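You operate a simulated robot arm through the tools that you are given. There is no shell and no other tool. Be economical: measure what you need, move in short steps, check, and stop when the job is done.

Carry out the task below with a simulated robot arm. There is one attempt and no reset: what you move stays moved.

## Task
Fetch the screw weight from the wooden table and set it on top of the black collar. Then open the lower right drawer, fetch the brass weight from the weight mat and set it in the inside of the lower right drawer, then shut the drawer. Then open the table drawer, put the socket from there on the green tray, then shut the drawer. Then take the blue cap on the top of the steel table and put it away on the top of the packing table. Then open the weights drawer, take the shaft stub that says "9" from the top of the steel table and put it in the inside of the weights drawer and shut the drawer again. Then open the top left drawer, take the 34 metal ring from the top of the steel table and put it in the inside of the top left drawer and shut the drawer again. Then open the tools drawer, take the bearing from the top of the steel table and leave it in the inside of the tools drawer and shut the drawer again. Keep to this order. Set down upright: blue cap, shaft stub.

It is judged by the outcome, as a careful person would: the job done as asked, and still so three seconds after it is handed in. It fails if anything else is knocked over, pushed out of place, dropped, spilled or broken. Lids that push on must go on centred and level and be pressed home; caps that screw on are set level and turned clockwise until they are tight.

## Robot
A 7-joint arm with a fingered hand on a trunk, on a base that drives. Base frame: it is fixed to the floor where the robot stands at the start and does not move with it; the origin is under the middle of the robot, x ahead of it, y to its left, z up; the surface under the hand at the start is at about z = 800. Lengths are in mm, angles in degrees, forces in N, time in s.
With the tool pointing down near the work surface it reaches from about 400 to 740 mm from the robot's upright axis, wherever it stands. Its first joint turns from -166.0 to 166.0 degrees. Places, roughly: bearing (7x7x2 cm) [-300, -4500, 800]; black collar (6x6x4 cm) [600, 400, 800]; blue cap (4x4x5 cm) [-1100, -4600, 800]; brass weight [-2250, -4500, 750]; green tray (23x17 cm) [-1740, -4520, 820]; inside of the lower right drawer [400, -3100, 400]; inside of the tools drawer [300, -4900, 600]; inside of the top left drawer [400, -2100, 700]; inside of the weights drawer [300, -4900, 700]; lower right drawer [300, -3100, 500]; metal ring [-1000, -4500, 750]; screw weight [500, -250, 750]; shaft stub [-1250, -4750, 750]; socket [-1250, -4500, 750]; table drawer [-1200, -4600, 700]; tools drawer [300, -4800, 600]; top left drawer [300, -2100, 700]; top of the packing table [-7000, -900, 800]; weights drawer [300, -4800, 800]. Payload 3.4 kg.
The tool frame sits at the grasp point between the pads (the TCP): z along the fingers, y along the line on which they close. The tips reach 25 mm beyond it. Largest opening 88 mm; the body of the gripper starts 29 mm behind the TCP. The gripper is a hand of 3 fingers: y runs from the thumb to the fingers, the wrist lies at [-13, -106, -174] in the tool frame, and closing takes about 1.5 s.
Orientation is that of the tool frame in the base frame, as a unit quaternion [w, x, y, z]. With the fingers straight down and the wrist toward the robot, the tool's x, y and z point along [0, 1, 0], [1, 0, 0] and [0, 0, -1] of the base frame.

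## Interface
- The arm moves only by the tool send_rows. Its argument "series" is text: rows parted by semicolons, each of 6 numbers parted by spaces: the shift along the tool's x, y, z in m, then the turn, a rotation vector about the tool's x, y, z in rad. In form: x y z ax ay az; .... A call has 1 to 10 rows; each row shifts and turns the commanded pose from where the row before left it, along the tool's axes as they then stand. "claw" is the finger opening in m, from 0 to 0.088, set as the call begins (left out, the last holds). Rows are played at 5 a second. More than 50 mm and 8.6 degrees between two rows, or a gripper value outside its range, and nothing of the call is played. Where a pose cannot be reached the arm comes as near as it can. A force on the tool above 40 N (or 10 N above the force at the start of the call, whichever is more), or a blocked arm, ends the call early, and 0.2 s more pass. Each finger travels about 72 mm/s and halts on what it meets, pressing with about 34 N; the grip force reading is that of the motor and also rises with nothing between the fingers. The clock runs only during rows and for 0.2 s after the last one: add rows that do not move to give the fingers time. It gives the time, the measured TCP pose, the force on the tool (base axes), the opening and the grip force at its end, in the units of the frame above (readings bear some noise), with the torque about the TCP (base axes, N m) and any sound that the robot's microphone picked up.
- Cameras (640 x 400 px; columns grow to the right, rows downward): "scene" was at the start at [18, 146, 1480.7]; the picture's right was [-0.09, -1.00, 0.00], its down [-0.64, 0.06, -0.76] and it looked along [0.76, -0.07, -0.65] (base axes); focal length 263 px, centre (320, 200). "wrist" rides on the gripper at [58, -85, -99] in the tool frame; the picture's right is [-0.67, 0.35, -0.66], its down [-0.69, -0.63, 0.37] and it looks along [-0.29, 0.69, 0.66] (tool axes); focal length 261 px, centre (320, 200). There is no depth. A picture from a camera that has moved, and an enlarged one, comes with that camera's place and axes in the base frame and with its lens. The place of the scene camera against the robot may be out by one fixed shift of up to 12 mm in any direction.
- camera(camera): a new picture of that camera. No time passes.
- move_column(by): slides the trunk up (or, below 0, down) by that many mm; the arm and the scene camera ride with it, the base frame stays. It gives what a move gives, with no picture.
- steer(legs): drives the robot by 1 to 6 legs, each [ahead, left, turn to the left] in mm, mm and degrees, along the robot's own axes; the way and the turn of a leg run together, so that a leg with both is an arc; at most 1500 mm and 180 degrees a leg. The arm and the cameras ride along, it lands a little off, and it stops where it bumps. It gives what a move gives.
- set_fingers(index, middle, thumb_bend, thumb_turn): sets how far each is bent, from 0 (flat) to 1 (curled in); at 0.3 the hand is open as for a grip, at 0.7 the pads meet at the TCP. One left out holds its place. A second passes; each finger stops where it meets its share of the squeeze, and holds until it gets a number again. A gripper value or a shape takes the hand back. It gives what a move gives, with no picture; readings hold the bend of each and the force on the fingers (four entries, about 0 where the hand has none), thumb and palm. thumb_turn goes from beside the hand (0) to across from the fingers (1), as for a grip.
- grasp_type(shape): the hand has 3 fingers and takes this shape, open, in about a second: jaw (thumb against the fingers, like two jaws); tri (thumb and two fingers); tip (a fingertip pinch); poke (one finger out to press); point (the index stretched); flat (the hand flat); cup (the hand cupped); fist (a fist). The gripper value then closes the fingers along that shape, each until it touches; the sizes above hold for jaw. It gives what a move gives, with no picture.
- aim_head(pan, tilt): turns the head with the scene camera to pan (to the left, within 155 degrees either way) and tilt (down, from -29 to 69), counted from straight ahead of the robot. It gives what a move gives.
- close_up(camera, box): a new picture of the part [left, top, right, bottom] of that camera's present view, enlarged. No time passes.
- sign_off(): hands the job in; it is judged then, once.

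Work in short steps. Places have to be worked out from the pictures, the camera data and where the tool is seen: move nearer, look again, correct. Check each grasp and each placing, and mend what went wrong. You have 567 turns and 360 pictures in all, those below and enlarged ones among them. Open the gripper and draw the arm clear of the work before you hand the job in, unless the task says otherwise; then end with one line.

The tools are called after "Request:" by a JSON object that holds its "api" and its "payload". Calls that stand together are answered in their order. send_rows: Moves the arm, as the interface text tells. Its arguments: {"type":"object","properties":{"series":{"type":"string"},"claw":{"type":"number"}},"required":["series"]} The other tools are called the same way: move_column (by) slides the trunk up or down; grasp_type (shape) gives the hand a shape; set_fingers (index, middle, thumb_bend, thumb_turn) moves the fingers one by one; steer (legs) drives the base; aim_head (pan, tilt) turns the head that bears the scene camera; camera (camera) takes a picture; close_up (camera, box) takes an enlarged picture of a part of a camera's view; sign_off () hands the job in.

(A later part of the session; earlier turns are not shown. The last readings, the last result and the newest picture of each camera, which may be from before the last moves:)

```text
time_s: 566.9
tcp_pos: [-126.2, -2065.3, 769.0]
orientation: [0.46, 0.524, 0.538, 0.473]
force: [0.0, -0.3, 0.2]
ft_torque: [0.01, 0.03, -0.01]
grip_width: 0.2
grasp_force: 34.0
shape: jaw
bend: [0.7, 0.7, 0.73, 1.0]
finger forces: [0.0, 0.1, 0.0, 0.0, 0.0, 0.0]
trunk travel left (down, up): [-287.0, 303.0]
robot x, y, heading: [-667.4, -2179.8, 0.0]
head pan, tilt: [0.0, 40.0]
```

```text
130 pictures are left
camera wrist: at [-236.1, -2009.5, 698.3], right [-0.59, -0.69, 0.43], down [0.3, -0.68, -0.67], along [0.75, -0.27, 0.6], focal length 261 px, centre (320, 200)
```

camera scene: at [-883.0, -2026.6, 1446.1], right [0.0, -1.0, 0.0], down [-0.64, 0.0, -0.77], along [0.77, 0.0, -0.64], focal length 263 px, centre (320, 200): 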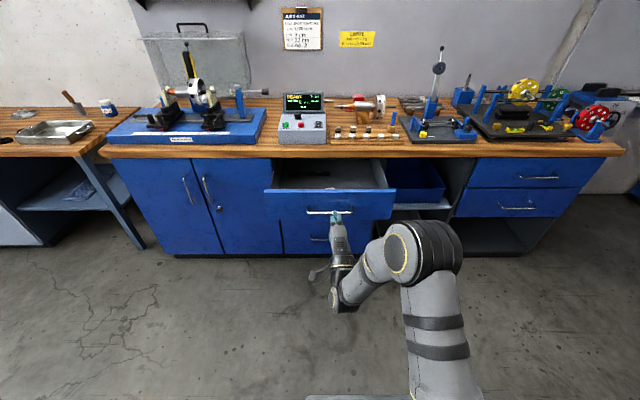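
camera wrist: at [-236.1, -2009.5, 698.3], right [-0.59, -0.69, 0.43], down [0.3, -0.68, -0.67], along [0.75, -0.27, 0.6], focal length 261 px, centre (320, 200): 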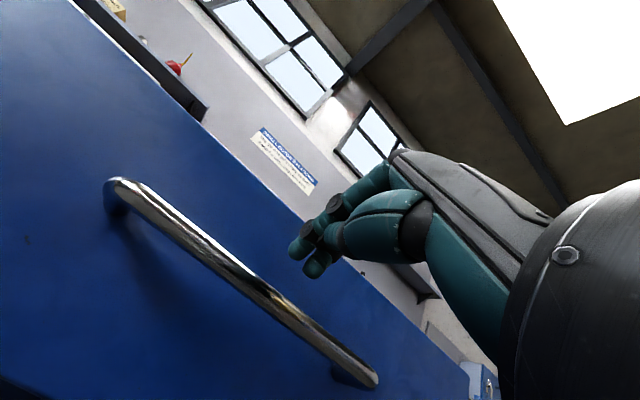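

I contact softly with the arm, then push by driving.

Request:
{"api": "send_rows", "payload": {"series": "0 0.001 0.008 0 0 0; 0 0.001 0.008 0 0 0; 0 0.001 0.007 0 0 0; 0 0.001 0.007 0 0 0; 0 0.001 0.006 0 0 0; 0 0.001 0.006 0 0 0; 0 0.001 0.006 0 0 0; 0 0.001 0.006 0 0 0"}}

Request:
{"api": "steer", "payload": {"legs": [[150, 0, 0]]}}

Request:
{"api": "close_up", "payload": {"camera": "scene", "box": [230, 140, 430, 290]}}

```text
time_s: 568.7
tcp_pos: [-71.1, -2063.6, 769.5]
orientation: [0.461, 0.524, 0.538, 0.473]
force: [-1.0, -0.7, -0.9]
ft_torque: [0.02, 0.0, 0.01]
grip_width: 0.0
grasp_force: 34.1
shape: jaw
bend: [0.7, 0.7, 0.73, 1.0]
finger forces: [1.3, 0.0, 0.0, 0.1, 0.0, 0.1]
trunk travel left (down, up): [-287.0, 303.0]
robot x, y, heading: [-668.2, -2178.3, -0.2]
head pan, tilt: [0.0, 40.0]
```

```text
time_s: 570.1
tcp_pos: [85.3, -2066.6, 770.8]
orientation: [0.462, 0.525, 0.537, 0.472]
force: [-0.4, 1.1, 0.7]
ft_torque: [-0.05, 0.01, 0.01]
grip_width: 0.1
grasp_force: 34.0
shape: jaw
bend: [0.7, 0.7, 0.73, 1.0]
finger forces: [0.1, 0.0, 0.1, 0.0, 0.0, 0.0]
trunk travel left (down, up): [-287.0, 303.0]
robot x, y, heading: [-520.3, -2181.7, -0.3]
head pan, tilt: [0.0, 40.0]
```

```text
2.67 times, centred on (330, 215) of scene
camera zoom: at [-494.8, -2028.4, 1268.0], right [-0.01, -1.0, 0.0], down [-0.64, 0.0, -0.77], along [0.77, 0.0, -0.64], focal length 702 px, centre (293, 160)
```

zoom: 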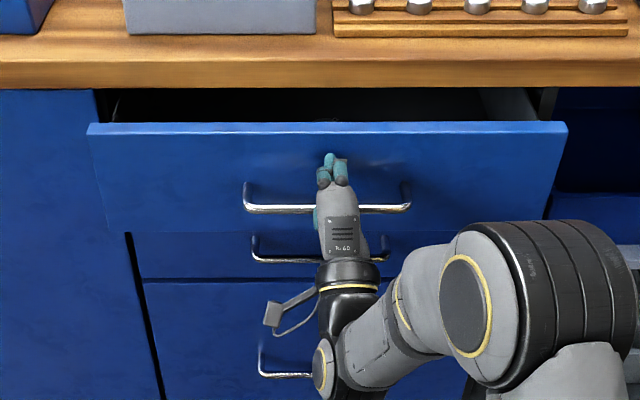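

Closing well. I push the rest with the arm up to the stop.

Request:
{"api": "send_rows", "payload": {"series": "0 0.001 0.009 0 0 0; 0 0.001 0.009 0 0 0; 0 0.001 0.009 0 0 0; 0 0.001 0.009 0 0 0; 0 0.001 0.009 0 0 0; 0 0.001 0.008 0 0 0; 0 0.001 0.006 0 0 0; 0 0.001 0.005 0 0 0; 0 0.0005 0.004 0 0 0; 0 0.0005 0.004 0 0 0"}}

Request:
{"api": "send_rows", "payload": {"series": "0 0.0005 0.004 0 0 0; 0 0.0005 0.004 0 0 0; 0 0.0005 0.004 0 0 0; 0 0.0005 0.004 0 0 0; 0 0.0005 0.004 0 0 0; 0 0.0005 0.004 0 0 0; 0 0 0 0 0 0"}}

Request:
{"api": "close_up", "payload": {"camera": "scene", "box": [230, 120, 430, 270]}}

```text
time_s: 572.3
tcp_pos: [157.5, -2063.1, 768.6]
orientation: [0.461, 0.525, 0.538, 0.472]
force: [-0.8, -0.5, 0.7]
ft_torque: [0.02, 0.01, -0.02]
grip_width: 0.1
grasp_force: 34.6
shape: jaw
bend: [0.7, 0.7, 0.73, 1.0]
finger forces: [1.0, 0.0, 0.1, 0.0, 0.0, 0.1]
trunk travel left (down, up): [-287.0, 303.0]
robot x, y, heading: [-513.6, -2181.5, -0.5]
head pan, tilt: [0.0, 40.0]
```

```text
time_s: 573.3
tcp_pos: [169.8, -2062.8, 768.5]
orientation: [0.46, 0.525, 0.538, 0.472]
force: [-20.9, -3.1, 0.3]
ft_torque: [0.06, -0.17, -0.03]
grip_width: 0.0
grasp_force: 34.2
shape: jaw
bend: [0.7, 0.7, 0.74, 1.0]
finger forces: [4.3, 0.0, 0.1, 0.0, 0.0, 0.1]
trunk travel left (down, up): [-287.0, 303.0]
robot x, y, heading: [-514.8, -2182.0, -0.3]
head pan, tilt: [0.0, 40.0]
stopped in row 5: the force on the tool passed its limit at 47 N (the readings are from after the stop); the commanded pose is now the measured one
```

```text
2.67 times, centred on (330, 195) of scene
camera zoom: at [-497.8, -2028.8, 1268.2], right [-0.01, -1.0, 0.0], down [-0.64, 0.0, -0.77], along [0.77, 0.0, -0.64], focal length 702 px, centre (293, 213)
```

zoom: 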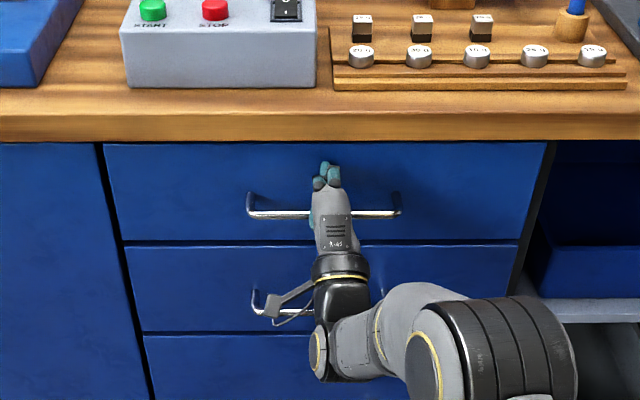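

The top left drawer is shut. I back off and drive to the cabinet for the tools drawer.

Request:
{"api": "send_rows", "payload": {"series": "0 0 -0.02 0 0 0; 0 0 -0.045 0 0 0; 0 0 -0.045 0 0 0"}}

Request:
{"api": "steer", "payload": {"legs": [[-380, 0, 0], [0, 0, -89.7], [800, 0, 0], [760, 0, 0]]}}

```text
time_s: 574.1
tcp_pos: [64.0, -2067.6, 779.9]
orientation: [0.458, 0.525, 0.54, 0.472]
force: [-0.6, -0.3, 0.2]
ft_torque: [-0.02, -0.04, -0.02]
grip_width: 0.2
grasp_force: 33.9
shape: jaw
bend: [0.7, 0.7, 0.73, 1.0]
finger forces: [0.0, 0.0, 0.0, 0.0, 0.1, 0.1]
trunk travel left (down, up): [-287.0, 303.0]
robot x, y, heading: [-514.9, -2183.4, -0.5]
head pan, tilt: [0.0, 40.0]
```

```text
time_s: 588.1
tcp_pos: [-940.6, -4327.4, 780.3]
orientation: [0.658, 0.753, -0.018, -0.016]
force: [-0.1, 0.9, -0.9]
ft_torque: [-0.02, -0.01, 0.02]
grip_width: 0.0
grasp_force: 34.4
shape: jaw
bend: [0.7, 0.7, 0.73, 1.0]
finger forces: [0.0, 0.0, 0.1, 0.1, 0.1, 0.1]
trunk travel left (down, up): [-287.0, 303.0]
robot x, y, heading: [-1013.1, -3742.0, -94.5]
head pan, tilt: [0.0, 40.0]
```

I fix the heading and strafe left to the cabinet.

Request:
{"api": "steer", "payload": {"legs": [[0, 0, 4.5], [0, 1200, 0]]}}

Request:
{"api": "move_column", "payload": {"by": -125}}

Request:
{"api": "send_rows", "payload": {"series": "0 0 0 0 0 0; 0 0 0 0 0 0; 0 0 0 0 0 0; 0 0 0 0 0 0", "claw": 0.07}}

Request:
{"api": "camera", "payload": {"camera": "scene"}}

Request:
{"api": "camera", "payload": {"camera": "wrist"}}

```text
time_s: 594.7
tcp_pos: [302.1, -4323.4, 779.7]
orientation: [0.658, 0.753, 0.009, 0.008]
force: [-0.3, 0.7, -0.4]
ft_torque: [0.04, -0.04, 0.04]
grip_width: 0.0
grasp_force: 33.2
shape: jaw
bend: [0.7, 0.7, 0.73, 1.0]
finger forces: [0.0, 0.1, 0.0, 0.0, 0.1, 0.0]
trunk travel left (down, up): [-287.0, 303.0]
robot x, y, heading: [191.0, -3741.5, -90.3]
head pan, tilt: [0.0, 40.0]
```

```text
time_s: 596.3
tcp_pos: [302.5, -4321.9, 654.0]
orientation: [0.658, 0.753, 0.009, 0.008]
force: [-0.6, 0.3, 0.3]
ft_torque: [0.0, -0.02, 0.01]
grip_width: 0.1
grasp_force: 33.8
shape: jaw
bend: [0.7, 0.7, 0.73, 1.0]
finger forces: [0.1, 0.0, 0.1, 0.0, 0.0, 0.0]
trunk travel left (down, up): [-162.0, 428.0]
robot x, y, heading: [187.6, -3743.8, -90.5]
head pan, tilt: [0.0, 40.0]
```

```text
time_s: 597.3
tcp_pos: [302.3, -4322.8, 655.3]
orientation: [0.658, 0.753, 0.01, 0.009]
force: [0.4, -0.1, -0.1]
ft_torque: [0.0, -0.01, 0.03]
grip_width: 70.1
grasp_force: 0.1
shape: jaw
bend: [0.27, 0.34, 0.5, 0.99]
finger forces: [0.1, 0.0, 0.0, 0.0, 0.1, 0.0]
trunk travel left (down, up): [-162.0, 428.0]
robot x, y, heading: [188.3, -3742.6, -90.2]
head pan, tilt: [0.0, 40.0]
```

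```text
127 pictures are left
camera scene: at [340.1, -3773.9, 1143.0], right [-1.0, 0.01, 0.0], down [0.0, 0.64, -0.77], along [0.0, -0.77, -0.64], focal length 263 px, centre (320, 200)
```

scene: 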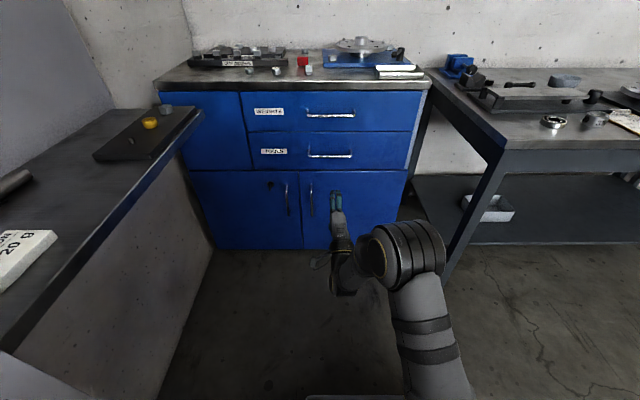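

```text
126 pictures are left
camera wrist: at [358.6, -4209.9, 585.1], right [-0.69, 0.59, 0.43], down [-0.68, -0.3, -0.67], along [-0.27, -0.75, 0.6], focal length 261 px, centre (320, 200)
```

wrist: 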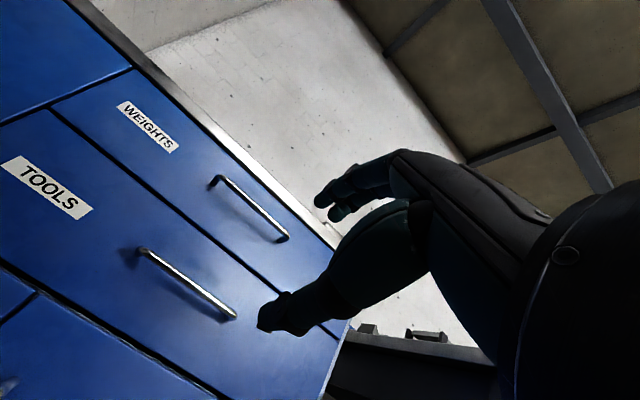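

Tools handle at (305, -4625, 645). I lower 9 mm and drive ahead 270 mm (positive ahead intended here; path to the cabinet is free).

Request:
{"api": "move_column", "payload": {"by": -9}}

Request:
{"api": "steer", "payload": {"legs": [[255, 2, 0.3]]}}

Request:
{"api": "camera", "payload": {"camera": "wrist"}}

```text
time_s: 597.9
tcp_pos: [302.4, -4323.1, 645.6]
orientation: [0.659, 0.752, 0.01, 0.009]
force: [0.9, -0.3, -1.1]
ft_torque: [0.03, 0.02, 0.02]
grip_width: 69.9
grasp_force: 0.0
shape: jaw
bend: [0.27, 0.34, 0.5, 0.99]
finger forces: [0.1, 0.1, 0.1, 0.1, 0.0, 0.0]
trunk travel left (down, up): [-153.0, 437.0]
robot x, y, heading: [188.8, -3742.2, -90.0]
head pan, tilt: [0.0, 40.0]
```

```text
time_s: 599.7
tcp_pos: [306.3, -4580.8, 645.1]
orientation: [0.658, 0.753, 0.011, 0.01]
force: [0.4, 0.1, 0.0]
ft_torque: [-0.01, 0.02, 0.02]
grip_width: 70.0
grasp_force: 0.0
shape: jaw
bend: [0.27, 0.34, 0.5, 0.99]
finger forces: [0.1, 0.1, 0.1, 0.0, 0.1, 0.1]
trunk travel left (down, up): [-153.0, 437.0]
robot x, y, heading: [186.7, -4003.9, -90.0]
head pan, tilt: [0.0, 40.0]
```

```text
125 pictures are left
camera wrist: at [362.2, -4468.7, 576.2], right [-0.69, 0.58, 0.43], down [-0.68, -0.3, -0.67], along [-0.26, -0.76, 0.6], focal length 261 px, centre (320, 200)
```

wrist: 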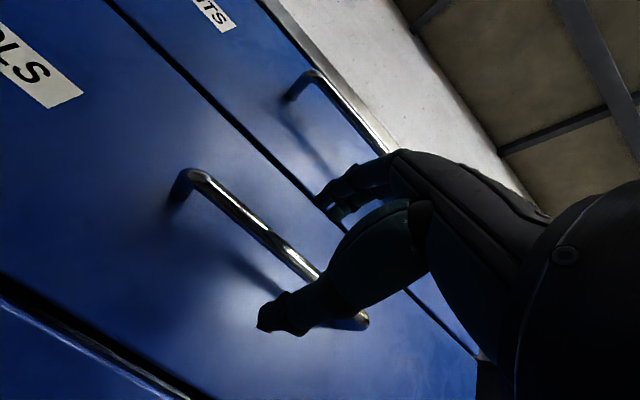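

I advance 33 mm with the arm and look before closing.

Request:
{"api": "send_rows", "payload": {"series": "0 0.0015 0.011 0 0 0; 0 0.0015 0.011 0 0 0; 0 0.0015 0.011 0 0 0; 0 0 0 0 0 0"}}

Request:
{"api": "camera", "payload": {"camera": "wrist"}}

```text
time_s: 600.7
tcp_pos: [308.0, -4615.0, 646.2]
orientation: [0.658, 0.753, 0.012, 0.011]
force: [0.1, -0.2, -0.8]
ft_torque: [0.01, -0.05, 0.01]
grip_width: 69.9
grasp_force: 0.0
shape: jaw
bend: [0.27, 0.34, 0.5, 0.99]
finger forces: [0.1, 0.1, 0.0, 0.1, 0.0, 0.0]
trunk travel left (down, up): [-153.0, 437.0]
robot x, y, heading: [192.6, -4003.2, -89.9]
head pan, tilt: [0.0, 40.0]
```

```text
124 pictures are left
camera wrist: at [363.8, -4501.4, 576.3], right [-0.69, 0.58, 0.43], down [-0.68, -0.3, -0.67], along [-0.26, -0.76, 0.6], focal length 261 px, centre (320, 200)
```

wrist: 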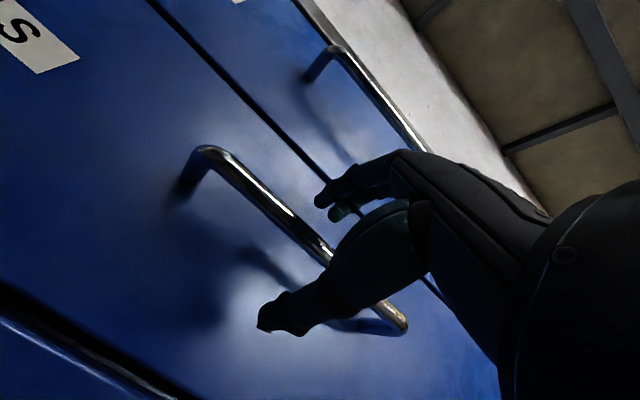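

A further 7 mm and close.

Request:
{"api": "send_rows", "payload": {"series": "0 0 0.007 0 0 0; 0 0 0 0 0 0"}}

Request:
{"api": "send_rows", "payload": {"series": "0 0 0 0 0 0; 0 0 0 0 0 0; 0 0 0 0 0 0; 0 0 0 0 0 0; 0 0 0 0 0 0; 0 0 0 0 0 0; 0 0 0 0 0 0; 0 0 0 0 0 0", "claw": 0.0}}

Request:
{"api": "camera", "payload": {"camera": "wrist"}}

```text
time_s: 601.3
tcp_pos: [309.4, -4621.1, 643.5]
orientation: [0.658, 0.753, 0.012, 0.01]
force: [0.2, 1.5, -0.8]
ft_torque: [0.01, 0.0, 0.01]
grip_width: 69.9
grasp_force: 0.1
shape: jaw
bend: [0.27, 0.34, 0.5, 0.99]
finger forces: [0.1, 0.0, 0.1, 0.0, 0.1, 0.0]
trunk travel left (down, up): [-153.0, 437.0]
robot x, y, heading: [187.5, -4001.5, -89.9]
head pan, tilt: [0.0, 40.0]
```

```text
time_s: 603.1
tcp_pos: [309.3, -4621.2, 644.6]
orientation: [0.657, 0.754, 0.012, 0.01]
force: [0.9, -2.8, -6.4]
ft_torque: [-0.02, -0.07, 0.0]
grip_width: 0.2
grasp_force: 33.7
shape: jaw
bend: [0.7, 0.7, 0.74, 1.0]
finger forces: [6.6, 0.1, 0.0, 0.1, 6.3, 0.0]
trunk travel left (down, up): [-153.0, 437.0]
robot x, y, heading: [191.6, -4001.6, -90.1]
head pan, tilt: [0.0, 40.0]
```

```text
123 pictures are left
camera wrist: at [363.9, -4509.2, 574.3], right [-0.69, 0.58, 0.43], down [-0.68, -0.3, -0.67], along [-0.26, -0.76, 0.6], focal length 261 px, centre (320, 200)
```

wrist: 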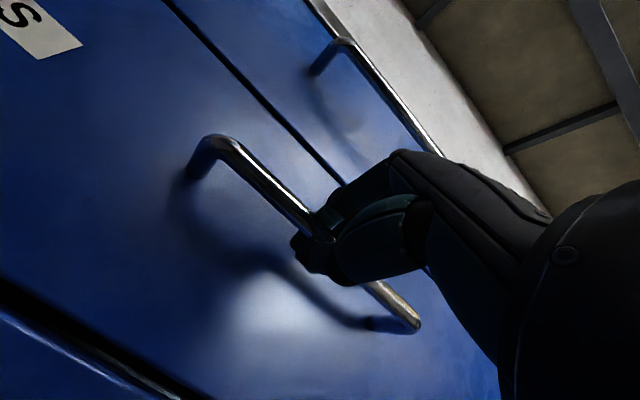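

Hooked on the bar. I pull back 60 mm, then check (driving backwards).

Request:
{"api": "steer", "payload": {"legs": [[-60, 0, 0]]}}

Request:
{"api": "camera", "payload": {"camera": "scene"}}

```text
time_s: 604.1
tcp_pos: [308.8, -4561.6, 644.0]
orientation: [0.657, 0.754, 0.011, 0.01]
force: [1.4, -1.1, -9.9]
ft_torque: [0.01, -0.1, 0.0]
grip_width: 0.0
grasp_force: 34.1
shape: jaw
bend: [0.7, 0.7, 0.74, 1.0]
finger forces: [4.9, 0.0, 0.0, 0.0, 8.8, 0.1]
trunk travel left (down, up): [-153.0, 437.0]
robot x, y, heading: [190.8, -3942.4, -90.1]
head pan, tilt: [0.0, 40.0]
```

```text
122 pictures are left
camera scene: at [341.8, -3972.4, 1133.9], right [-1.0, 0.0, 0.0], down [0.0, 0.64, -0.77], along [0.0, -0.77, -0.64], focal length 263 px, centre (320, 200)
```

scene: 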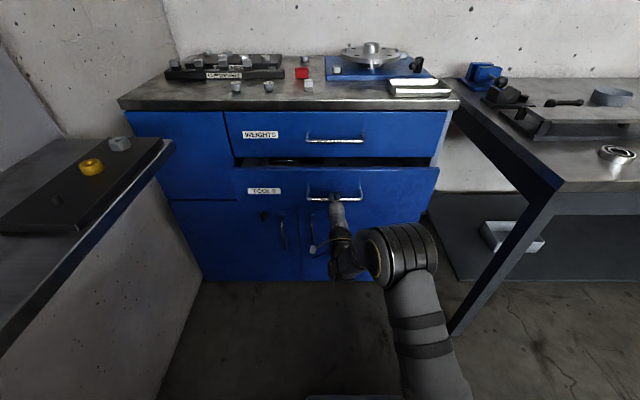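

It follows. I pull 195 mm further, release and withdraw with the arm.

Request:
{"api": "steer", "payload": {"legs": [[-195, 0, 0]]}}

Request:
{"api": "send_rows", "payload": {"series": "0 0 0 0 0 0; 0 0 0 0 0 0; 0 0 0 0 0 0; 0 0 0 0 0 0; 0 0 0 0 0 0; 0 0 -0.02 0 0 0; 0 0 -0.03 0 0 0; 0 0 -0.03 0 0 0; 0 0 -0.02 0 0 0", "claw": 0.07}}

Request:
{"api": "camera", "payload": {"camera": "scene"}}

```text
time_s: 605.6
tcp_pos: [308.1, -4367.9, 643.5]
orientation: [0.658, 0.753, 0.012, 0.01]
force: [7.6, -0.9, -9.4]
ft_torque: [0.03, -0.06, 0.01]
grip_width: 0.0
grasp_force: 33.9
shape: jaw
bend: [0.7, 0.7, 0.74, 1.0]
finger forces: [5.0, 0.1, 0.1, 0.1, 8.6, 0.0]
trunk travel left (down, up): [-153.0, 437.0]
robot x, y, heading: [190.6, -3747.2, -90.3]
head pan, tilt: [0.0, 40.0]
```

```text
time_s: 607.6
tcp_pos: [305.9, -4267.2, 658.5]
orientation: [0.658, 0.753, 0.01, 0.009]
force: [-0.4, -0.6, 1.1]
ft_torque: [0.01, -0.01, 0.02]
grip_width: 69.5
grasp_force: 0.1
shape: jaw
bend: [0.27, 0.34, 0.5, 0.99]
finger forces: [0.0, 0.0, 0.1, 0.0, 0.0, 0.0]
trunk travel left (down, up): [-153.0, 437.0]
robot x, y, heading: [191.4, -3744.7, -90.2]
head pan, tilt: [0.0, 40.0]
```

```text
121 pictures are left
camera scene: at [342.0, -3779.2, 1134.0], right [-1.0, 0.0, 0.0], down [0.0, 0.64, -0.77], along [0.0, -0.77, -0.64], focal length 263 px, centre (320, 200)
```

scene: 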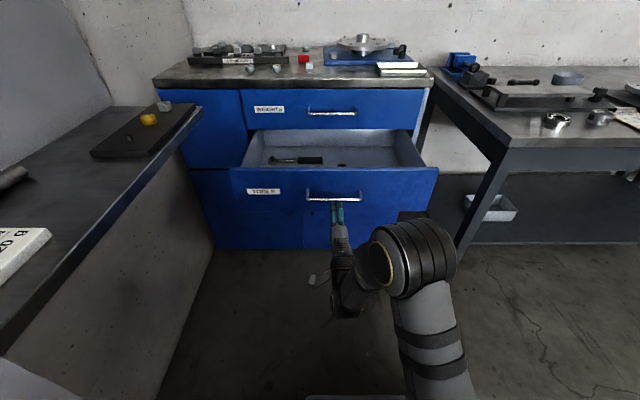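

The tools drawer is open. I raise the trunk, turn the hand down, and strafe right to the bearing (≈(-300, -4480)).

Request:
{"api": "move_column", "payload": {"by": 400}}

Request:
{"api": "send_rows", "payload": {"series": "0 0 0 0.1431 0 0; 0 0 0 0.1431 0 0; 0 0 0 0.1431 0 0; 0 0 0 0.1431 0 0; 0 0 0 0.1431 0 0; 0 0 0 0.1431 0 0; 0 0 0 0.1431 0 0; 0 0 0 0.1431 0 0; 0 0 0 0.1431 0 0; 0 0 0 0.1431 0 0", "claw": 0.088}}

Request:
{"api": "steer", "payload": {"legs": [[0, -610, 0]]}}

Request:
{"api": "camera", "payload": {"camera": "wrist"}}

Request:
{"api": "camera", "payload": {"camera": "scene"}}

```text
time_s: 611.5
tcp_pos: [306.4, -4267.5, 1057.6]
orientation: [0.657, 0.754, 0.011, 0.01]
force: [-0.9, 0.3, -0.4]
ft_torque: [-0.03, -0.01, 0.01]
grip_width: 69.9
grasp_force: 0.1
shape: jaw
bend: [0.27, 0.34, 0.5, 0.99]
finger forces: [0.0, 0.0, 0.0, 0.0, 0.0, 0.0]
trunk travel left (down, up): [-553.0, 37.0]
robot x, y, heading: [191.9, -3752.6, -90.2]
head pan, tilt: [0.0, 40.0]
```

```text
time_s: 613.7
tcp_pos: [306.9, -4268.9, 1058.9]
orientation: [0.001, 1.0, 0.015, 0.001]
force: [-1.2, 0.4, 1.3]
ft_torque: [-0.03, 0.0, 0.01]
grip_width: 87.8
grasp_force: 0.0
shape: jaw
bend: [0.3, 0.3, 0.3, 0.98]
finger forces: [0.0, 0.0, 0.0, 0.0, 0.1, 0.0]
trunk travel left (down, up): [-553.0, 37.0]
robot x, y, heading: [189.8, -3747.5, -90.1]
head pan, tilt: [0.0, 40.0]
```

```text
time_s: 617.2
tcp_pos: [-327.4, -4266.5, 1058.5]
orientation: [0.002, 1.0, 0.015, 0.0]
force: [0.2, -0.3, -0.5]
ft_torque: [0.0, -0.01, 0.0]
grip_width: 87.8
grasp_force: 0.1
shape: jaw
bend: [0.3, 0.3, 0.3, 0.98]
finger forces: [0.1, 0.0, 0.1, 0.0, 0.0, 0.1]
trunk travel left (down, up): [-553.0, 37.0]
robot x, y, heading: [-444.2, -3745.7, -90.1]
head pan, tilt: [0.0, 40.0]
```

```text
120 pictures are left
camera wrist: at [-271.7, -4178.0, 1158.2], right [-0.66, -0.37, 0.66], down [-0.7, 0.61, -0.37], along [-0.26, -0.71, -0.66], focal length 261 px, centre (320, 200)
```

wrist: 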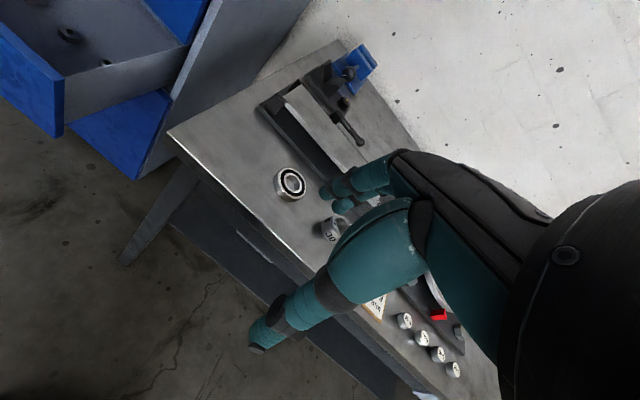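

```text
119 pictures are left
camera scene: at [-292.7, -3776.7, 1534.1], right [-1.0, 0.0, 0.0], down [0.0, 0.64, -0.77], along [0.0, -0.77, -0.64], focal length 263 px, centre (320, 200)
```

scene: 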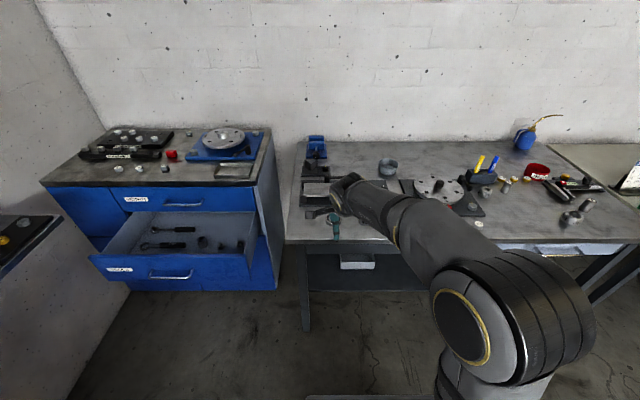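

I approach the bearing and look again.

Request:
{"api": "steer", "payload": {"legs": [[170, 0, 0]]}}

Request:
{"api": "send_rows", "payload": {"series": "0 0 0.04 0 0 0; 0 0 0.04 0 0 0; 0 0 0.03 0 0 0; 0 0 0 0 0 0"}}

Request:
{"api": "camera", "payload": {"camera": "wrist"}}

Request:
{"api": "close_up", "payload": {"camera": "scene", "box": [40, 150, 300, 300]}}

```text
time_s: 618.7
tcp_pos: [-325.5, -4436.7, 1057.7]
orientation: [0.002, 1.0, 0.018, 0.001]
force: [0.2, -0.1, -0.1]
ft_torque: [0.01, -0.01, 0.01]
grip_width: 87.9
grasp_force: 0.1
shape: jaw
bend: [0.3, 0.3, 0.3, 0.98]
finger forces: [0.0, 0.1, 0.0, 0.0, 0.1, 0.1]
trunk travel left (down, up): [-553.0, 37.0]
robot x, y, heading: [-445.0, -3918.3, -90.1]
head pan, tilt: [0.0, 40.0]
```

```text
time_s: 619.7
tcp_pos: [-324.9, -4438.4, 947.2]
orientation: [0.002, 1.0, 0.018, -0.001]
force: [-0.6, 0.1, -0.2]
ft_torque: [0.0, 0.0, 0.01]
grip_width: 87.6
grasp_force: 0.1
shape: jaw
bend: [0.3, 0.3, 0.3, 0.98]
finger forces: [0.0, 0.1, 0.1, 0.0, 0.0, 0.0]
trunk travel left (down, up): [-553.0, 37.0]
robot x, y, heading: [-445.2, -3917.0, -89.9]
head pan, tilt: [0.0, 40.0]
```

```text
118 pictures are left
camera wrist: at [-269.3, -4349.5, 1047.8], right [-0.66, -0.37, 0.66], down [-0.71, 0.6, -0.37], along [-0.26, -0.71, -0.66], focal length 261 px, centre (320, 200)
```

wrist: 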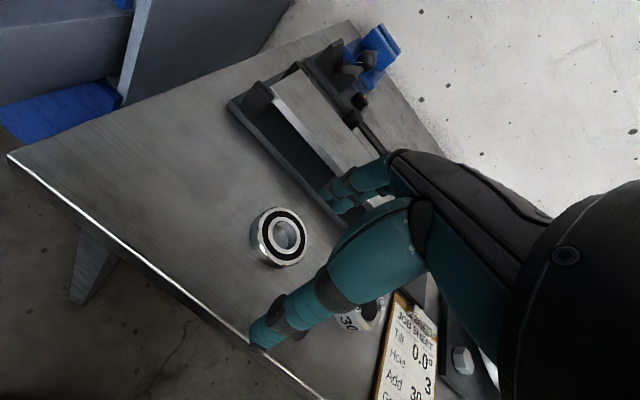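

```text
2.46 times, centred on (170, 225) of scene
camera zoom: at [-292.3, -3946.2, 1534.0], right [-1.0, 0.0, 0.0], down [0.0, 0.64, -0.77], along [0.0, -0.77, -0.64], focal length 648 px, centre (689, 138)
```

zoom: 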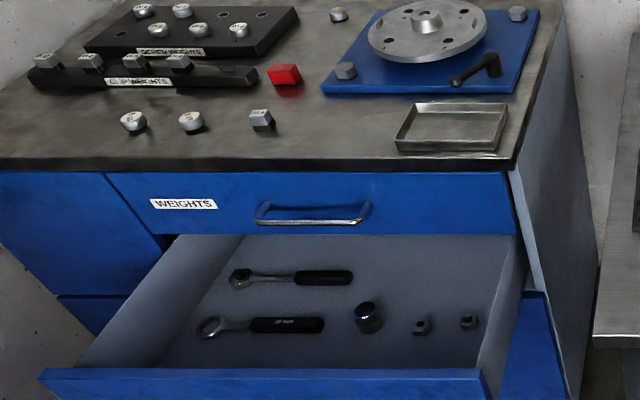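

I zoom on the bearing and the block behind it.

Request:
{"api": "close_up", "payload": {"camera": "wrist", "box": [210, 160, 390, 300]}}

Request:
{"api": "close_up", "payload": {"camera": "scene", "box": [270, 170, 430, 270]}}

```text
2.86 times, centred on (300, 230) of wrist
camera zoom: at [-269.3, -4349.5, 1047.8], right [-0.66, -0.37, 0.66], down [-0.71, 0.6, -0.37], along [-0.26, -0.71, -0.66], focal length 745 px, centre (377, 114)
```

zoom: 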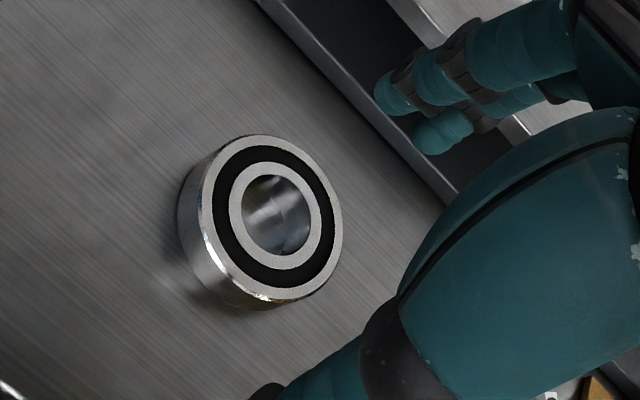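

```text
4.00 times, centred on (350, 220) of scene
camera zoom: at [-292.3, -3946.2, 1534.0], right [-1.0, 0.0, 0.0], down [0.0, 0.64, -0.77], along [0.0, -0.77, -0.64], focal length 1053 px, centre (200, 120)
```

zoom: 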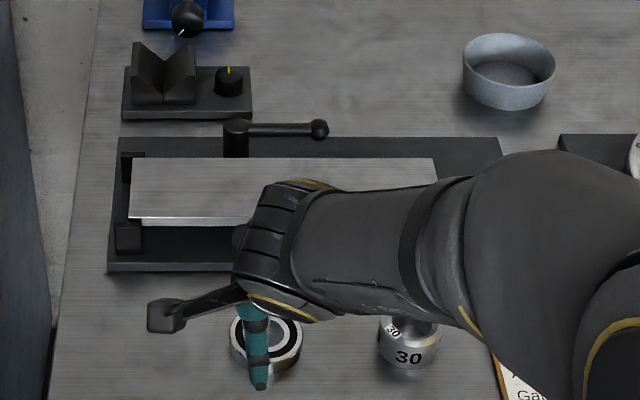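

Bearing ≈60 mm wide at (-341, -4507); the block behind begins at y≈-4591, enough room. I align and descend to 856.

Request:
{"api": "send_rows", "payload": {"series": "-0.016 0.03 0.02 0.004 0 0; 0 0.035 0.025 0 0 0; 0 0 0.03 0 0 0; 0 0 0.015 0 0 0; 0 0 0 0 0 0", "claw": 0.084}}

Request:
{"api": "camera", "payload": {"camera": "wrist"}}

```text
time_s: 620.9
tcp_pos: [-337.3, -4500.4, 859.4]
orientation: [0.001, 1.0, 0.018, 0.001]
force: [-0.3, -0.6, 0.4]
ft_torque: [0.0, 0.0, -0.01]
grip_width: 84.4
grasp_force: 0.1
shape: jaw
bend: [0.32, 0.31, 0.31, 0.98]
finger forces: [0.0, 0.0, 0.1, 0.1, 0.0, 0.0]
trunk travel left (down, up): [-553.0, 37.0]
robot x, y, heading: [-444.8, -3919.0, -90.0]
head pan, tilt: [0.0, 40.0]
```

```text
114 pictures are left
camera wrist: at [-281.6, -4413.6, 959.3], right [-0.66, -0.37, 0.66], down [-0.71, 0.61, -0.37], along [-0.26, -0.7, -0.66], focal length 261 px, centre (320, 200)
```

wrist: 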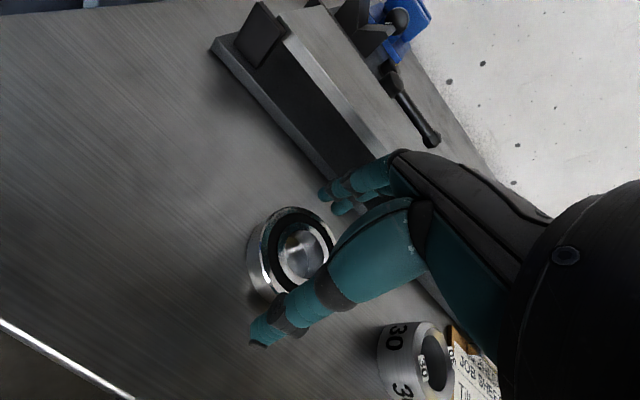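

Nearly aligned; shift 4 mm, lower and close.

Request:
{"api": "send_rows", "payload": {"series": "-0.004 0.001 0.006 0 0 0; 0 0 0.005 0 0 0; 0 0 0.002 0 0 0; 0 0 0 0 0 0"}}

```text
time_s: 621.9
tcp_pos: [-343.5, -4502.0, 844.7]
orientation: [0.001, 1.0, 0.017, 0.0]
force: [-1.0, 0.3, 2.9]
ft_torque: [-0.15, 0.0, 0.01]
grip_width: 84.2
grasp_force: 0.1
shape: jaw
bend: [0.32, 0.3, 0.31, 0.98]
finger forces: [0.0, 3.3, 0.1, 0.0, 0.0, 0.0]
trunk travel left (down, up): [-553.0, 37.0]
robot x, y, heading: [-443.7, -3919.4, -90.0]
head pan, tilt: [0.0, 40.0]
```

A fingertip just touches the table; I rise 1 mm and close.

Request:
{"api": "send_rows", "payload": {"series": "0 0 -0.001 0 0 0; 0 0 0 0 0 0; 0 0 0 0 0 0; 0 0 0 0 0 0; 0 0 0 0 0 0; 0 0 0 0 0 0; 0 0 0 0 0 0", "claw": 0.0}}

Request:
{"api": "camera", "payload": {"camera": "wrist"}}

```text
time_s: 623.5
tcp_pos: [-342.5, -4503.2, 846.9]
orientation: [0.0, 1.0, 0.018, 0.0]
force: [-0.6, 0.8, -0.8]
ft_torque: [0.0, 0.01, 0.01]
grip_width: 53.5
grasp_force: 34.2
shape: jaw
bend: [0.27, 0.38, 0.67, 1.0]
finger forces: [24.5, 6.6, 0.0, 0.0, 31.4, 0.0]
trunk travel left (down, up): [-553.0, 37.0]
robot x, y, heading: [-442.9, -3916.4, -90.0]
head pan, tilt: [0.0, 40.0]
```

```text
113 pictures are left
camera wrist: at [-287.4, -4415.1, 947.0], right [-0.66, -0.37, 0.66], down [-0.71, 0.61, -0.37], along [-0.26, -0.7, -0.66], focal length 261 px, centre (320, 200)
```

wrist: 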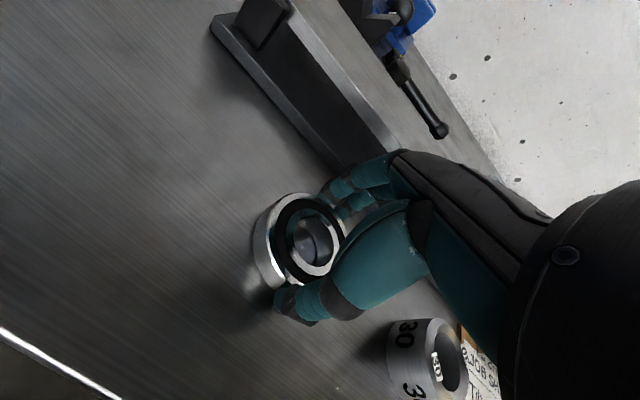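

Gripped, though a bit uneven. I lift slowly and check how it hangs.

Request:
{"api": "send_rows", "payload": {"series": "0 0 -0.005 0 0 0; 0 0 -0.01 0 0 0; 0 0 -0.015 0 0 0; 0 0 0 0 0 0"}}

Request:
{"api": "close_up", "payload": {"camera": "wrist", "box": [220, 160, 400, 330]}}

```text
time_s: 624.5
tcp_pos: [-342.2, -4503.7, 876.4]
orientation: [-0.001, 1.0, 0.017, 0.001]
force: [-0.5, 0.1, -1.5]
ft_torque: [0.03, 0.05, -0.01]
grip_width: 53.3
grasp_force: 34.5
shape: jaw
bend: [0.27, 0.38, 0.67, 1.0]
finger forces: [24.3, 6.7, 0.0, 0.0, 31.6, 0.0]
trunk travel left (down, up): [-553.0, 37.0]
robot x, y, heading: [-445.1, -3916.9, -89.9]
head pan, tilt: [0.0, 40.0]
```

```text
2.35 times, centred on (310, 245) of wrist
camera zoom: at [-286.3, -4415.1, 976.6], right [-0.66, -0.37, 0.66], down [-0.71, 0.61, -0.37], along [-0.26, -0.7, -0.66], focal length 613 px, centre (344, 94)
```

zoom: 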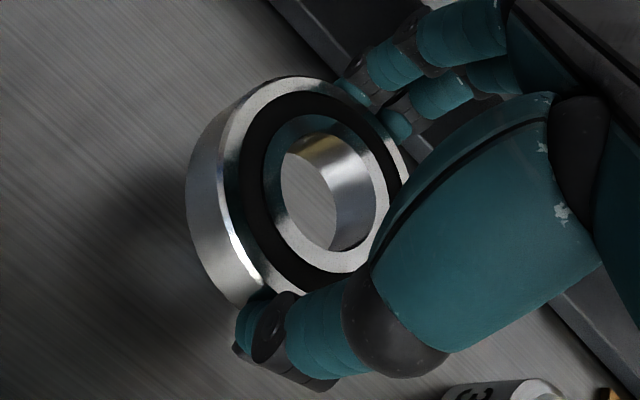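

It hangs level but is held off-centre. For safety I set it back, shift 6 mm in +x and regrip.

Request:
{"api": "send_rows", "payload": {"series": "0 0 0.015 0 0 0; 0 0 0.01 0 0 0; 0 0 0.004 0 0 0; 0 0 0 0 0 0"}}

Request:
{"api": "send_rows", "payload": {"series": "0 0 0 0 0 0; 0 0 0 0 0 0; 0 0 0 0 0 0; 0 0 0 0 0 0", "claw": 0.08}}

Request:
{"api": "send_rows", "payload": {"series": "0.006 0 0 0 0 0; 0 0 0 0 0 0; 0 0 0 0 0 0"}}

Request:
{"api": "close_up", "payload": {"camera": "wrist", "box": [220, 160, 400, 330]}}

```text
time_s: 625.5
tcp_pos: [-345.3, -4503.7, 847.0]
orientation: [0.0, 1.0, 0.017, 0.0]
force: [0.2, 0.3, -2.1]
ft_torque: [0.01, -0.02, 0.0]
grip_width: 53.4
grasp_force: 34.6
shape: jaw
bend: [0.27, 0.38, 0.67, 1.0]
finger forces: [24.4, 6.7, 0.1, 0.0, 31.4, 0.0]
trunk travel left (down, up): [-553.0, 37.0]
robot x, y, heading: [-442.9, -3916.3, -90.0]
head pan, tilt: [0.0, 40.0]
```

```text
time_s: 626.5
tcp_pos: [-343.5, -4501.3, 848.2]
orientation: [0.0, 1.0, 0.017, 0.0]
force: [-1.0, -0.5, 0.1]
ft_torque: [0.03, 0.02, -0.02]
grip_width: 80.1
grasp_force: 0.0
shape: jaw
bend: [0.31, 0.32, 0.32, 0.98]
finger forces: [0.0, 0.0, 0.0, 0.0, 0.0, 0.0]
trunk travel left (down, up): [-553.0, 37.0]
robot x, y, heading: [-442.7, -3914.6, -89.9]
head pan, tilt: [0.0, 40.0]
```

```text
time_s: 627.3
tcp_pos: [-336.7, -4502.2, 847.1]
orientation: [0.0, 1.0, 0.017, 0.0]
force: [0.5, -0.3, -0.4]
ft_torque: [0.0, 0.0, 0.02]
grip_width: 79.9
grasp_force: 0.0
shape: jaw
bend: [0.31, 0.32, 0.32, 0.98]
finger forces: [0.0, 0.0, 0.0, 0.1, 0.0, 0.1]
trunk travel left (down, up): [-553.0, 37.0]
robot x, y, heading: [-442.9, -3915.7, -90.0]
head pan, tilt: [0.0, 40.0]
```

```text
2.35 times, centred on (310, 245) of wrist
camera zoom: at [-282.1, -4414.1, 947.4], right [-0.66, -0.37, 0.66], down [-0.71, 0.61, -0.37], along [-0.26, -0.7, -0.66], focal length 613 px, centre (344, 94)
```

zoom: 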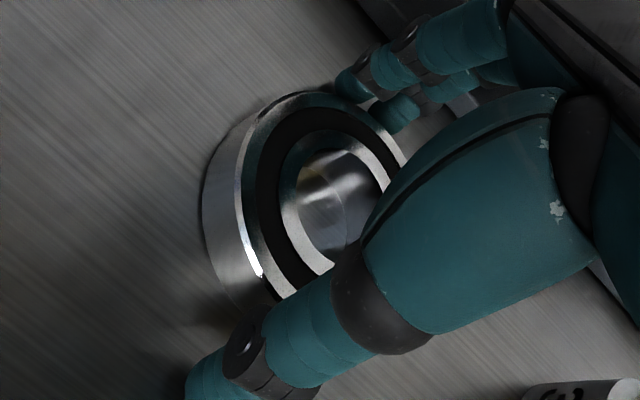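

Request:
{"api": "send_rows", "payload": {"series": "0.003 0 -0.0005 0 0 0; 0 0 0 0 0 0; 0 0 0 0 0 0; 0 0 0 0 0 0; 0 0 0 0 0 0; 0 0 0 0 0 0; 0 0 0 0 0 0", "claw": 0.0}}

Request:
{"api": "close_up", "payload": {"camera": "wrist", "box": [220, 160, 400, 330]}}

```text
time_s: 628.9
tcp_pos: [-334.4, -4502.2, 847.6]
orientation: [0.0, 1.0, 0.017, 0.0]
force: [0.5, 0.4, -0.6]
ft_torque: [0.0, -0.04, 0.0]
grip_width: 52.6
grasp_force: 33.7
shape: jaw
bend: [0.73, 0.38, 0.66, 1.0]
finger forces: [19.3, 10.6, 0.1, 0.0, 28.9, 0.1]
trunk travel left (down, up): [-553.0, 37.0]
robot x, y, heading: [-445.5, -3918.1, -90.0]
head pan, tilt: [0.0, 40.0]
```

```text
2.35 times, centred on (310, 245) of wrist
camera zoom: at [-279.0, -4414.5, 948.2], right [-0.66, -0.37, 0.66], down [-0.71, 0.61, -0.37], along [-0.26, -0.7, -0.66], focal length 613 px, centre (344, 94)
```

zoom: 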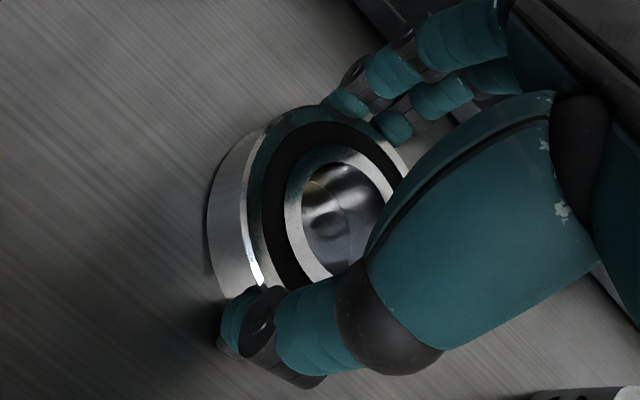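

Now the usual balanced grip. I lift it.

Request:
{"api": "send_rows", "payload": {"series": "0 0 -0.01 0 0 0; 0 0 -0.03 0 0 0; 0 0 -0.045 0 0 0; 0 0 -0.045 0 0 0; 0 0 -0.045 0 0 0; 0 0 0 0 0 0"}}

Request:
{"api": "camera", "payload": {"camera": "wrist"}}

```text
time_s: 630.3
tcp_pos: [-337.4, -4503.1, 1022.2]
orientation: [0.001, 1.0, 0.017, 0.0]
force: [-0.1, -0.5, -2.6]
ft_torque: [0.02, 0.0, 0.01]
grip_width: 52.4
grasp_force: 33.7
shape: jaw
bend: [0.73, 0.39, 0.66, 1.0]
finger forces: [19.4, 10.7, 0.0, 0.0, 28.7, 0.1]
trunk travel left (down, up): [-553.0, 37.0]
robot x, y, heading: [-438.2, -3915.2, -90.0]
head pan, tilt: [0.0, 40.0]
```

```text
109 pictures are left
camera wrist: at [-280.4, -4415.3, 1123.2], right [-0.66, -0.37, 0.66], down [-0.71, 0.61, -0.37], along [-0.26, -0.7, -0.66], focal length 261 px, centre (320, 200)
```

wrist: 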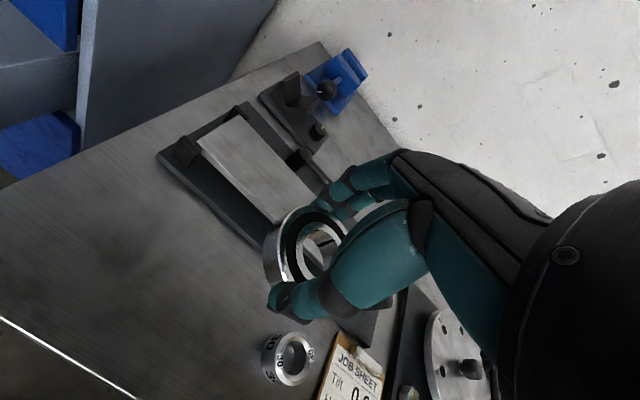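

Bearing held level. The open drawer's panel would foul the wrist camera, so I'll place it with the hand yawed 90°. First drive back over to the drawer.

Request:
{"api": "steer", "payload": {"legs": [[-150, 0, 0], [0, 630, 0]]}}

Request:
{"api": "send_rows", "payload": {"series": "0 0 0 0 0 0.149; 0 0 0 0 0 0.149; 0 0 0 0 0 0.149; 0 0 0 0 0 0.149; 0 0 0 0 0 0.149; 0 0 0 0 0 0.149; 0 0 0 0 0 0.149; 0 0 0 0 0 0.149; 0 0 0 0 0 0.149; 0 0 0 0 0 0.149"}}

Request:
{"api": "camera", "payload": {"camera": "scene"}}

Request:
{"api": "camera", "payload": {"camera": "wrist"}}

```text
time_s: 634.8
tcp_pos: [304.1, -4346.8, 1022.4]
orientation: [0.0, 1.0, 0.022, 0.0]
force: [0.3, 0.0, -2.4]
ft_torque: [0.01, -0.05, -0.01]
grip_width: 52.2
grasp_force: 33.4
shape: jaw
bend: [0.73, 0.39, 0.66, 1.0]
finger forces: [19.4, 10.7, 0.0, 0.0, 28.8, 0.0]
trunk travel left (down, up): [-553.0, 37.0]
robot x, y, heading: [187.7, -3761.0, -89.3]
head pan, tilt: [0.0, 40.0]
```

```text
time_s: 637.0
tcp_pos: [303.8, -4348.6, 1022.2]
orientation: [0.0, 0.749, -0.663, 0.0]
force: [-0.1, -0.1, -0.8]
ft_torque: [0.02, 0.01, 0.0]
grip_width: 52.2
grasp_force: 33.7
shape: jaw
bend: [0.73, 0.39, 0.66, 1.0]
finger forces: [19.2, 10.8, 0.1, 0.0, 28.8, 0.0]
trunk travel left (down, up): [-553.0, 37.0]
robot x, y, heading: [192.3, -3764.6, -89.6]
head pan, tilt: [0.0, 40.0]
```

```text
108 pictures are left
camera scene: at [342.1, -3790.5, 1534.0], right [-1.0, -0.01, 0.0], down [-0.01, 0.64, -0.77], along [0.01, -0.77, -0.64], focal length 263 px, centre (320, 200)
```

scene: 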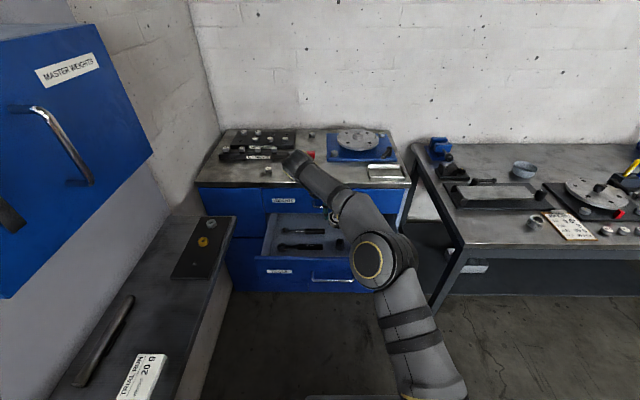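

```text
107 pictures are left
camera wrist: at [395.3, -4394.2, 1122.4], right [-0.43, 0.62, 0.66], down [0.54, 0.76, -0.37], along [-0.72, 0.2, -0.66], focal length 261 px, centre (320, 200)
```

wrist: 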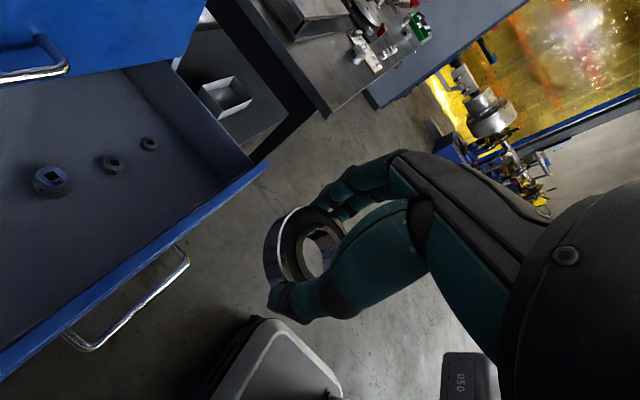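

The yaw works. I finish the turn, drive 100 mm ahead and set the hand over (320, -4500), where the floor is free.

Request:
{"api": "send_rows", "payload": {"series": "0 0 0 0 0 0.12; 0 0 0 0 0 0"}}

Request:
{"api": "steer", "payload": {"legs": [[100, 16, 0]]}}

Request:
{"api": "camera", "payload": {"camera": "wrist"}}

```text
time_s: 637.6
tcp_pos: [302.5, -4347.1, 1022.1]
orientation: [0.001, 0.708, -0.706, 0.001]
force: [0.4, 0.8, -2.5]
ft_torque: [-0.01, -0.02, 0.0]
grip_width: 52.2
grasp_force: 33.8
shape: jaw
bend: [0.73, 0.39, 0.66, 1.0]
finger forces: [19.2, 10.9, 0.0, 0.1, 28.8, 0.0]
trunk travel left (down, up): [-553.0, 37.0]
robot x, y, heading: [191.8, -3766.6, -89.4]
head pan, tilt: [0.0, 40.0]
```

```text
time_s: 638.8
tcp_pos: [318.8, -4449.7, 1021.8]
orientation: [0.0, 0.708, -0.706, 0.0]
force: [-0.4, -0.4, -2.5]
ft_torque: [-0.04, -0.02, 0.0]
grip_width: 51.8
grasp_force: 33.9
shape: jaw
bend: [0.73, 0.39, 0.66, 1.0]
finger forces: [19.2, 10.9, 0.0, 0.0, 28.9, 0.1]
trunk travel left (down, up): [-553.0, 37.0]
robot x, y, heading: [204.0, -3862.9, -89.3]
head pan, tilt: [0.0, 40.0]
```

```text
106 pictures are left
camera wrist: at [405.1, -4506.1, 1122.3], right [-0.35, 0.67, 0.66], down [0.63, 0.69, -0.37], along [-0.7, 0.28, -0.66], focal length 261 px, centre (320, 200)
```

wrist: 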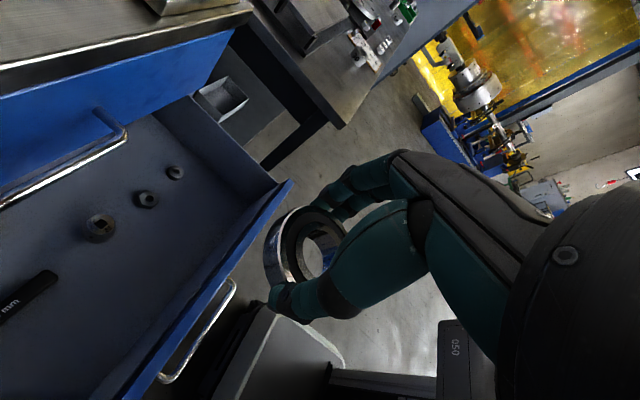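

I move in 50 mm, lower the trunk 150 mm and look.

Request:
{"api": "send_rows", "payload": {"series": "0.025 0 0 0 0 0; 0.025 0 0 0 0 0; 0 0 0 0 0 0"}}

Request:
{"api": "move_column", "payload": {"by": -150}}

Request:
{"api": "send_rows", "payload": {"series": "0 0 0.04 0 0 0; 0 0 0.04 0 0 0; 0 0 0.03 0 0 0; 0 0 0 0 0 0"}}

Request:
{"api": "camera", "payload": {"camera": "scene"}}

Request:
{"api": "camera", "payload": {"camera": "wrist"}}

```text
time_s: 639.5
tcp_pos: [308.7, -4458.6, 1019.2]
orientation: [-0.001, 0.709, -0.706, 0.0]
force: [-0.4, -0.1, -2.3]
ft_torque: [0.01, 0.0, -0.01]
grip_width: 52.3
grasp_force: 34.0
shape: jaw
bend: [0.73, 0.39, 0.66, 1.0]
finger forces: [19.2, 10.8, 0.0, 0.1, 28.9, 0.0]
out of reach, approached as far as the arm can: row 1, 2
trunk travel left (down, up): [-553.0, 37.0]
robot x, y, heading: [205.7, -3862.2, -89.7]
head pan, tilt: [0.0, 40.0]
```

```text
time_s: 641.3
tcp_pos: [309.6, -4459.9, 869.3]
orientation: [0.0, 0.708, -0.706, 0.0]
force: [-0.3, 0.0, -2.0]
ft_torque: [-0.04, 0.01, -0.03]
grip_width: 52.1
grasp_force: 33.8
shape: jaw
bend: [0.73, 0.39, 0.66, 1.0]
finger forces: [19.2, 10.8, 0.0, 0.1, 28.9, 0.1]
trunk travel left (down, up): [-403.0, 187.0]
robot x, y, heading: [204.4, -3861.1, -89.7]
head pan, tilt: [0.0, 40.0]
```

```text
time_s: 642.3
tcp_pos: [307.1, -4457.5, 758.9]
orientation: [0.0, 0.708, -0.706, 0.0]
force: [1.0, 1.2, -2.2]
ft_torque: [-0.01, -0.02, -0.01]
grip_width: 51.9
grasp_force: 33.8
shape: jaw
bend: [0.73, 0.39, 0.66, 1.0]
finger forces: [19.2, 10.8, 0.0, 0.0, 28.8, 0.0]
trunk travel left (down, up): [-403.0, 187.0]
robot x, y, heading: [207.4, -3861.5, -89.5]
head pan, tilt: [0.0, 40.0]
```

```text
105 pictures are left
camera scene: at [358.9, -3890.9, 1384.0], right [-1.0, -0.01, 0.0], down [-0.01, 0.64, -0.77], along [0.01, -0.77, -0.64], focal length 263 px, centre (320, 200)
```

scene: 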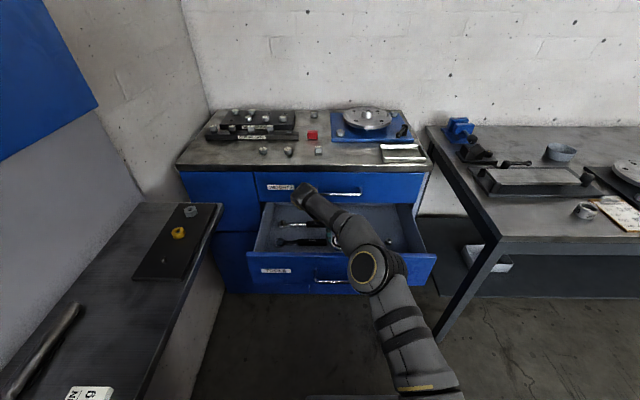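

```text
104 pictures are left
camera wrist: at [393.0, -4514.5, 859.3], right [-0.35, 0.67, 0.66], down [0.63, 0.69, -0.37], along [-0.69, 0.28, -0.66], focal length 261 px, centre (320, 200)
```

wrist: 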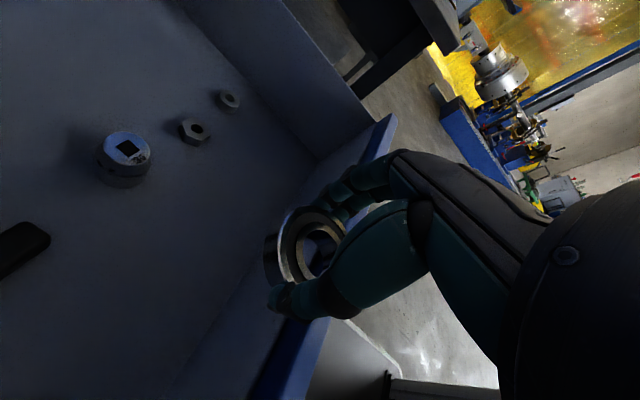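

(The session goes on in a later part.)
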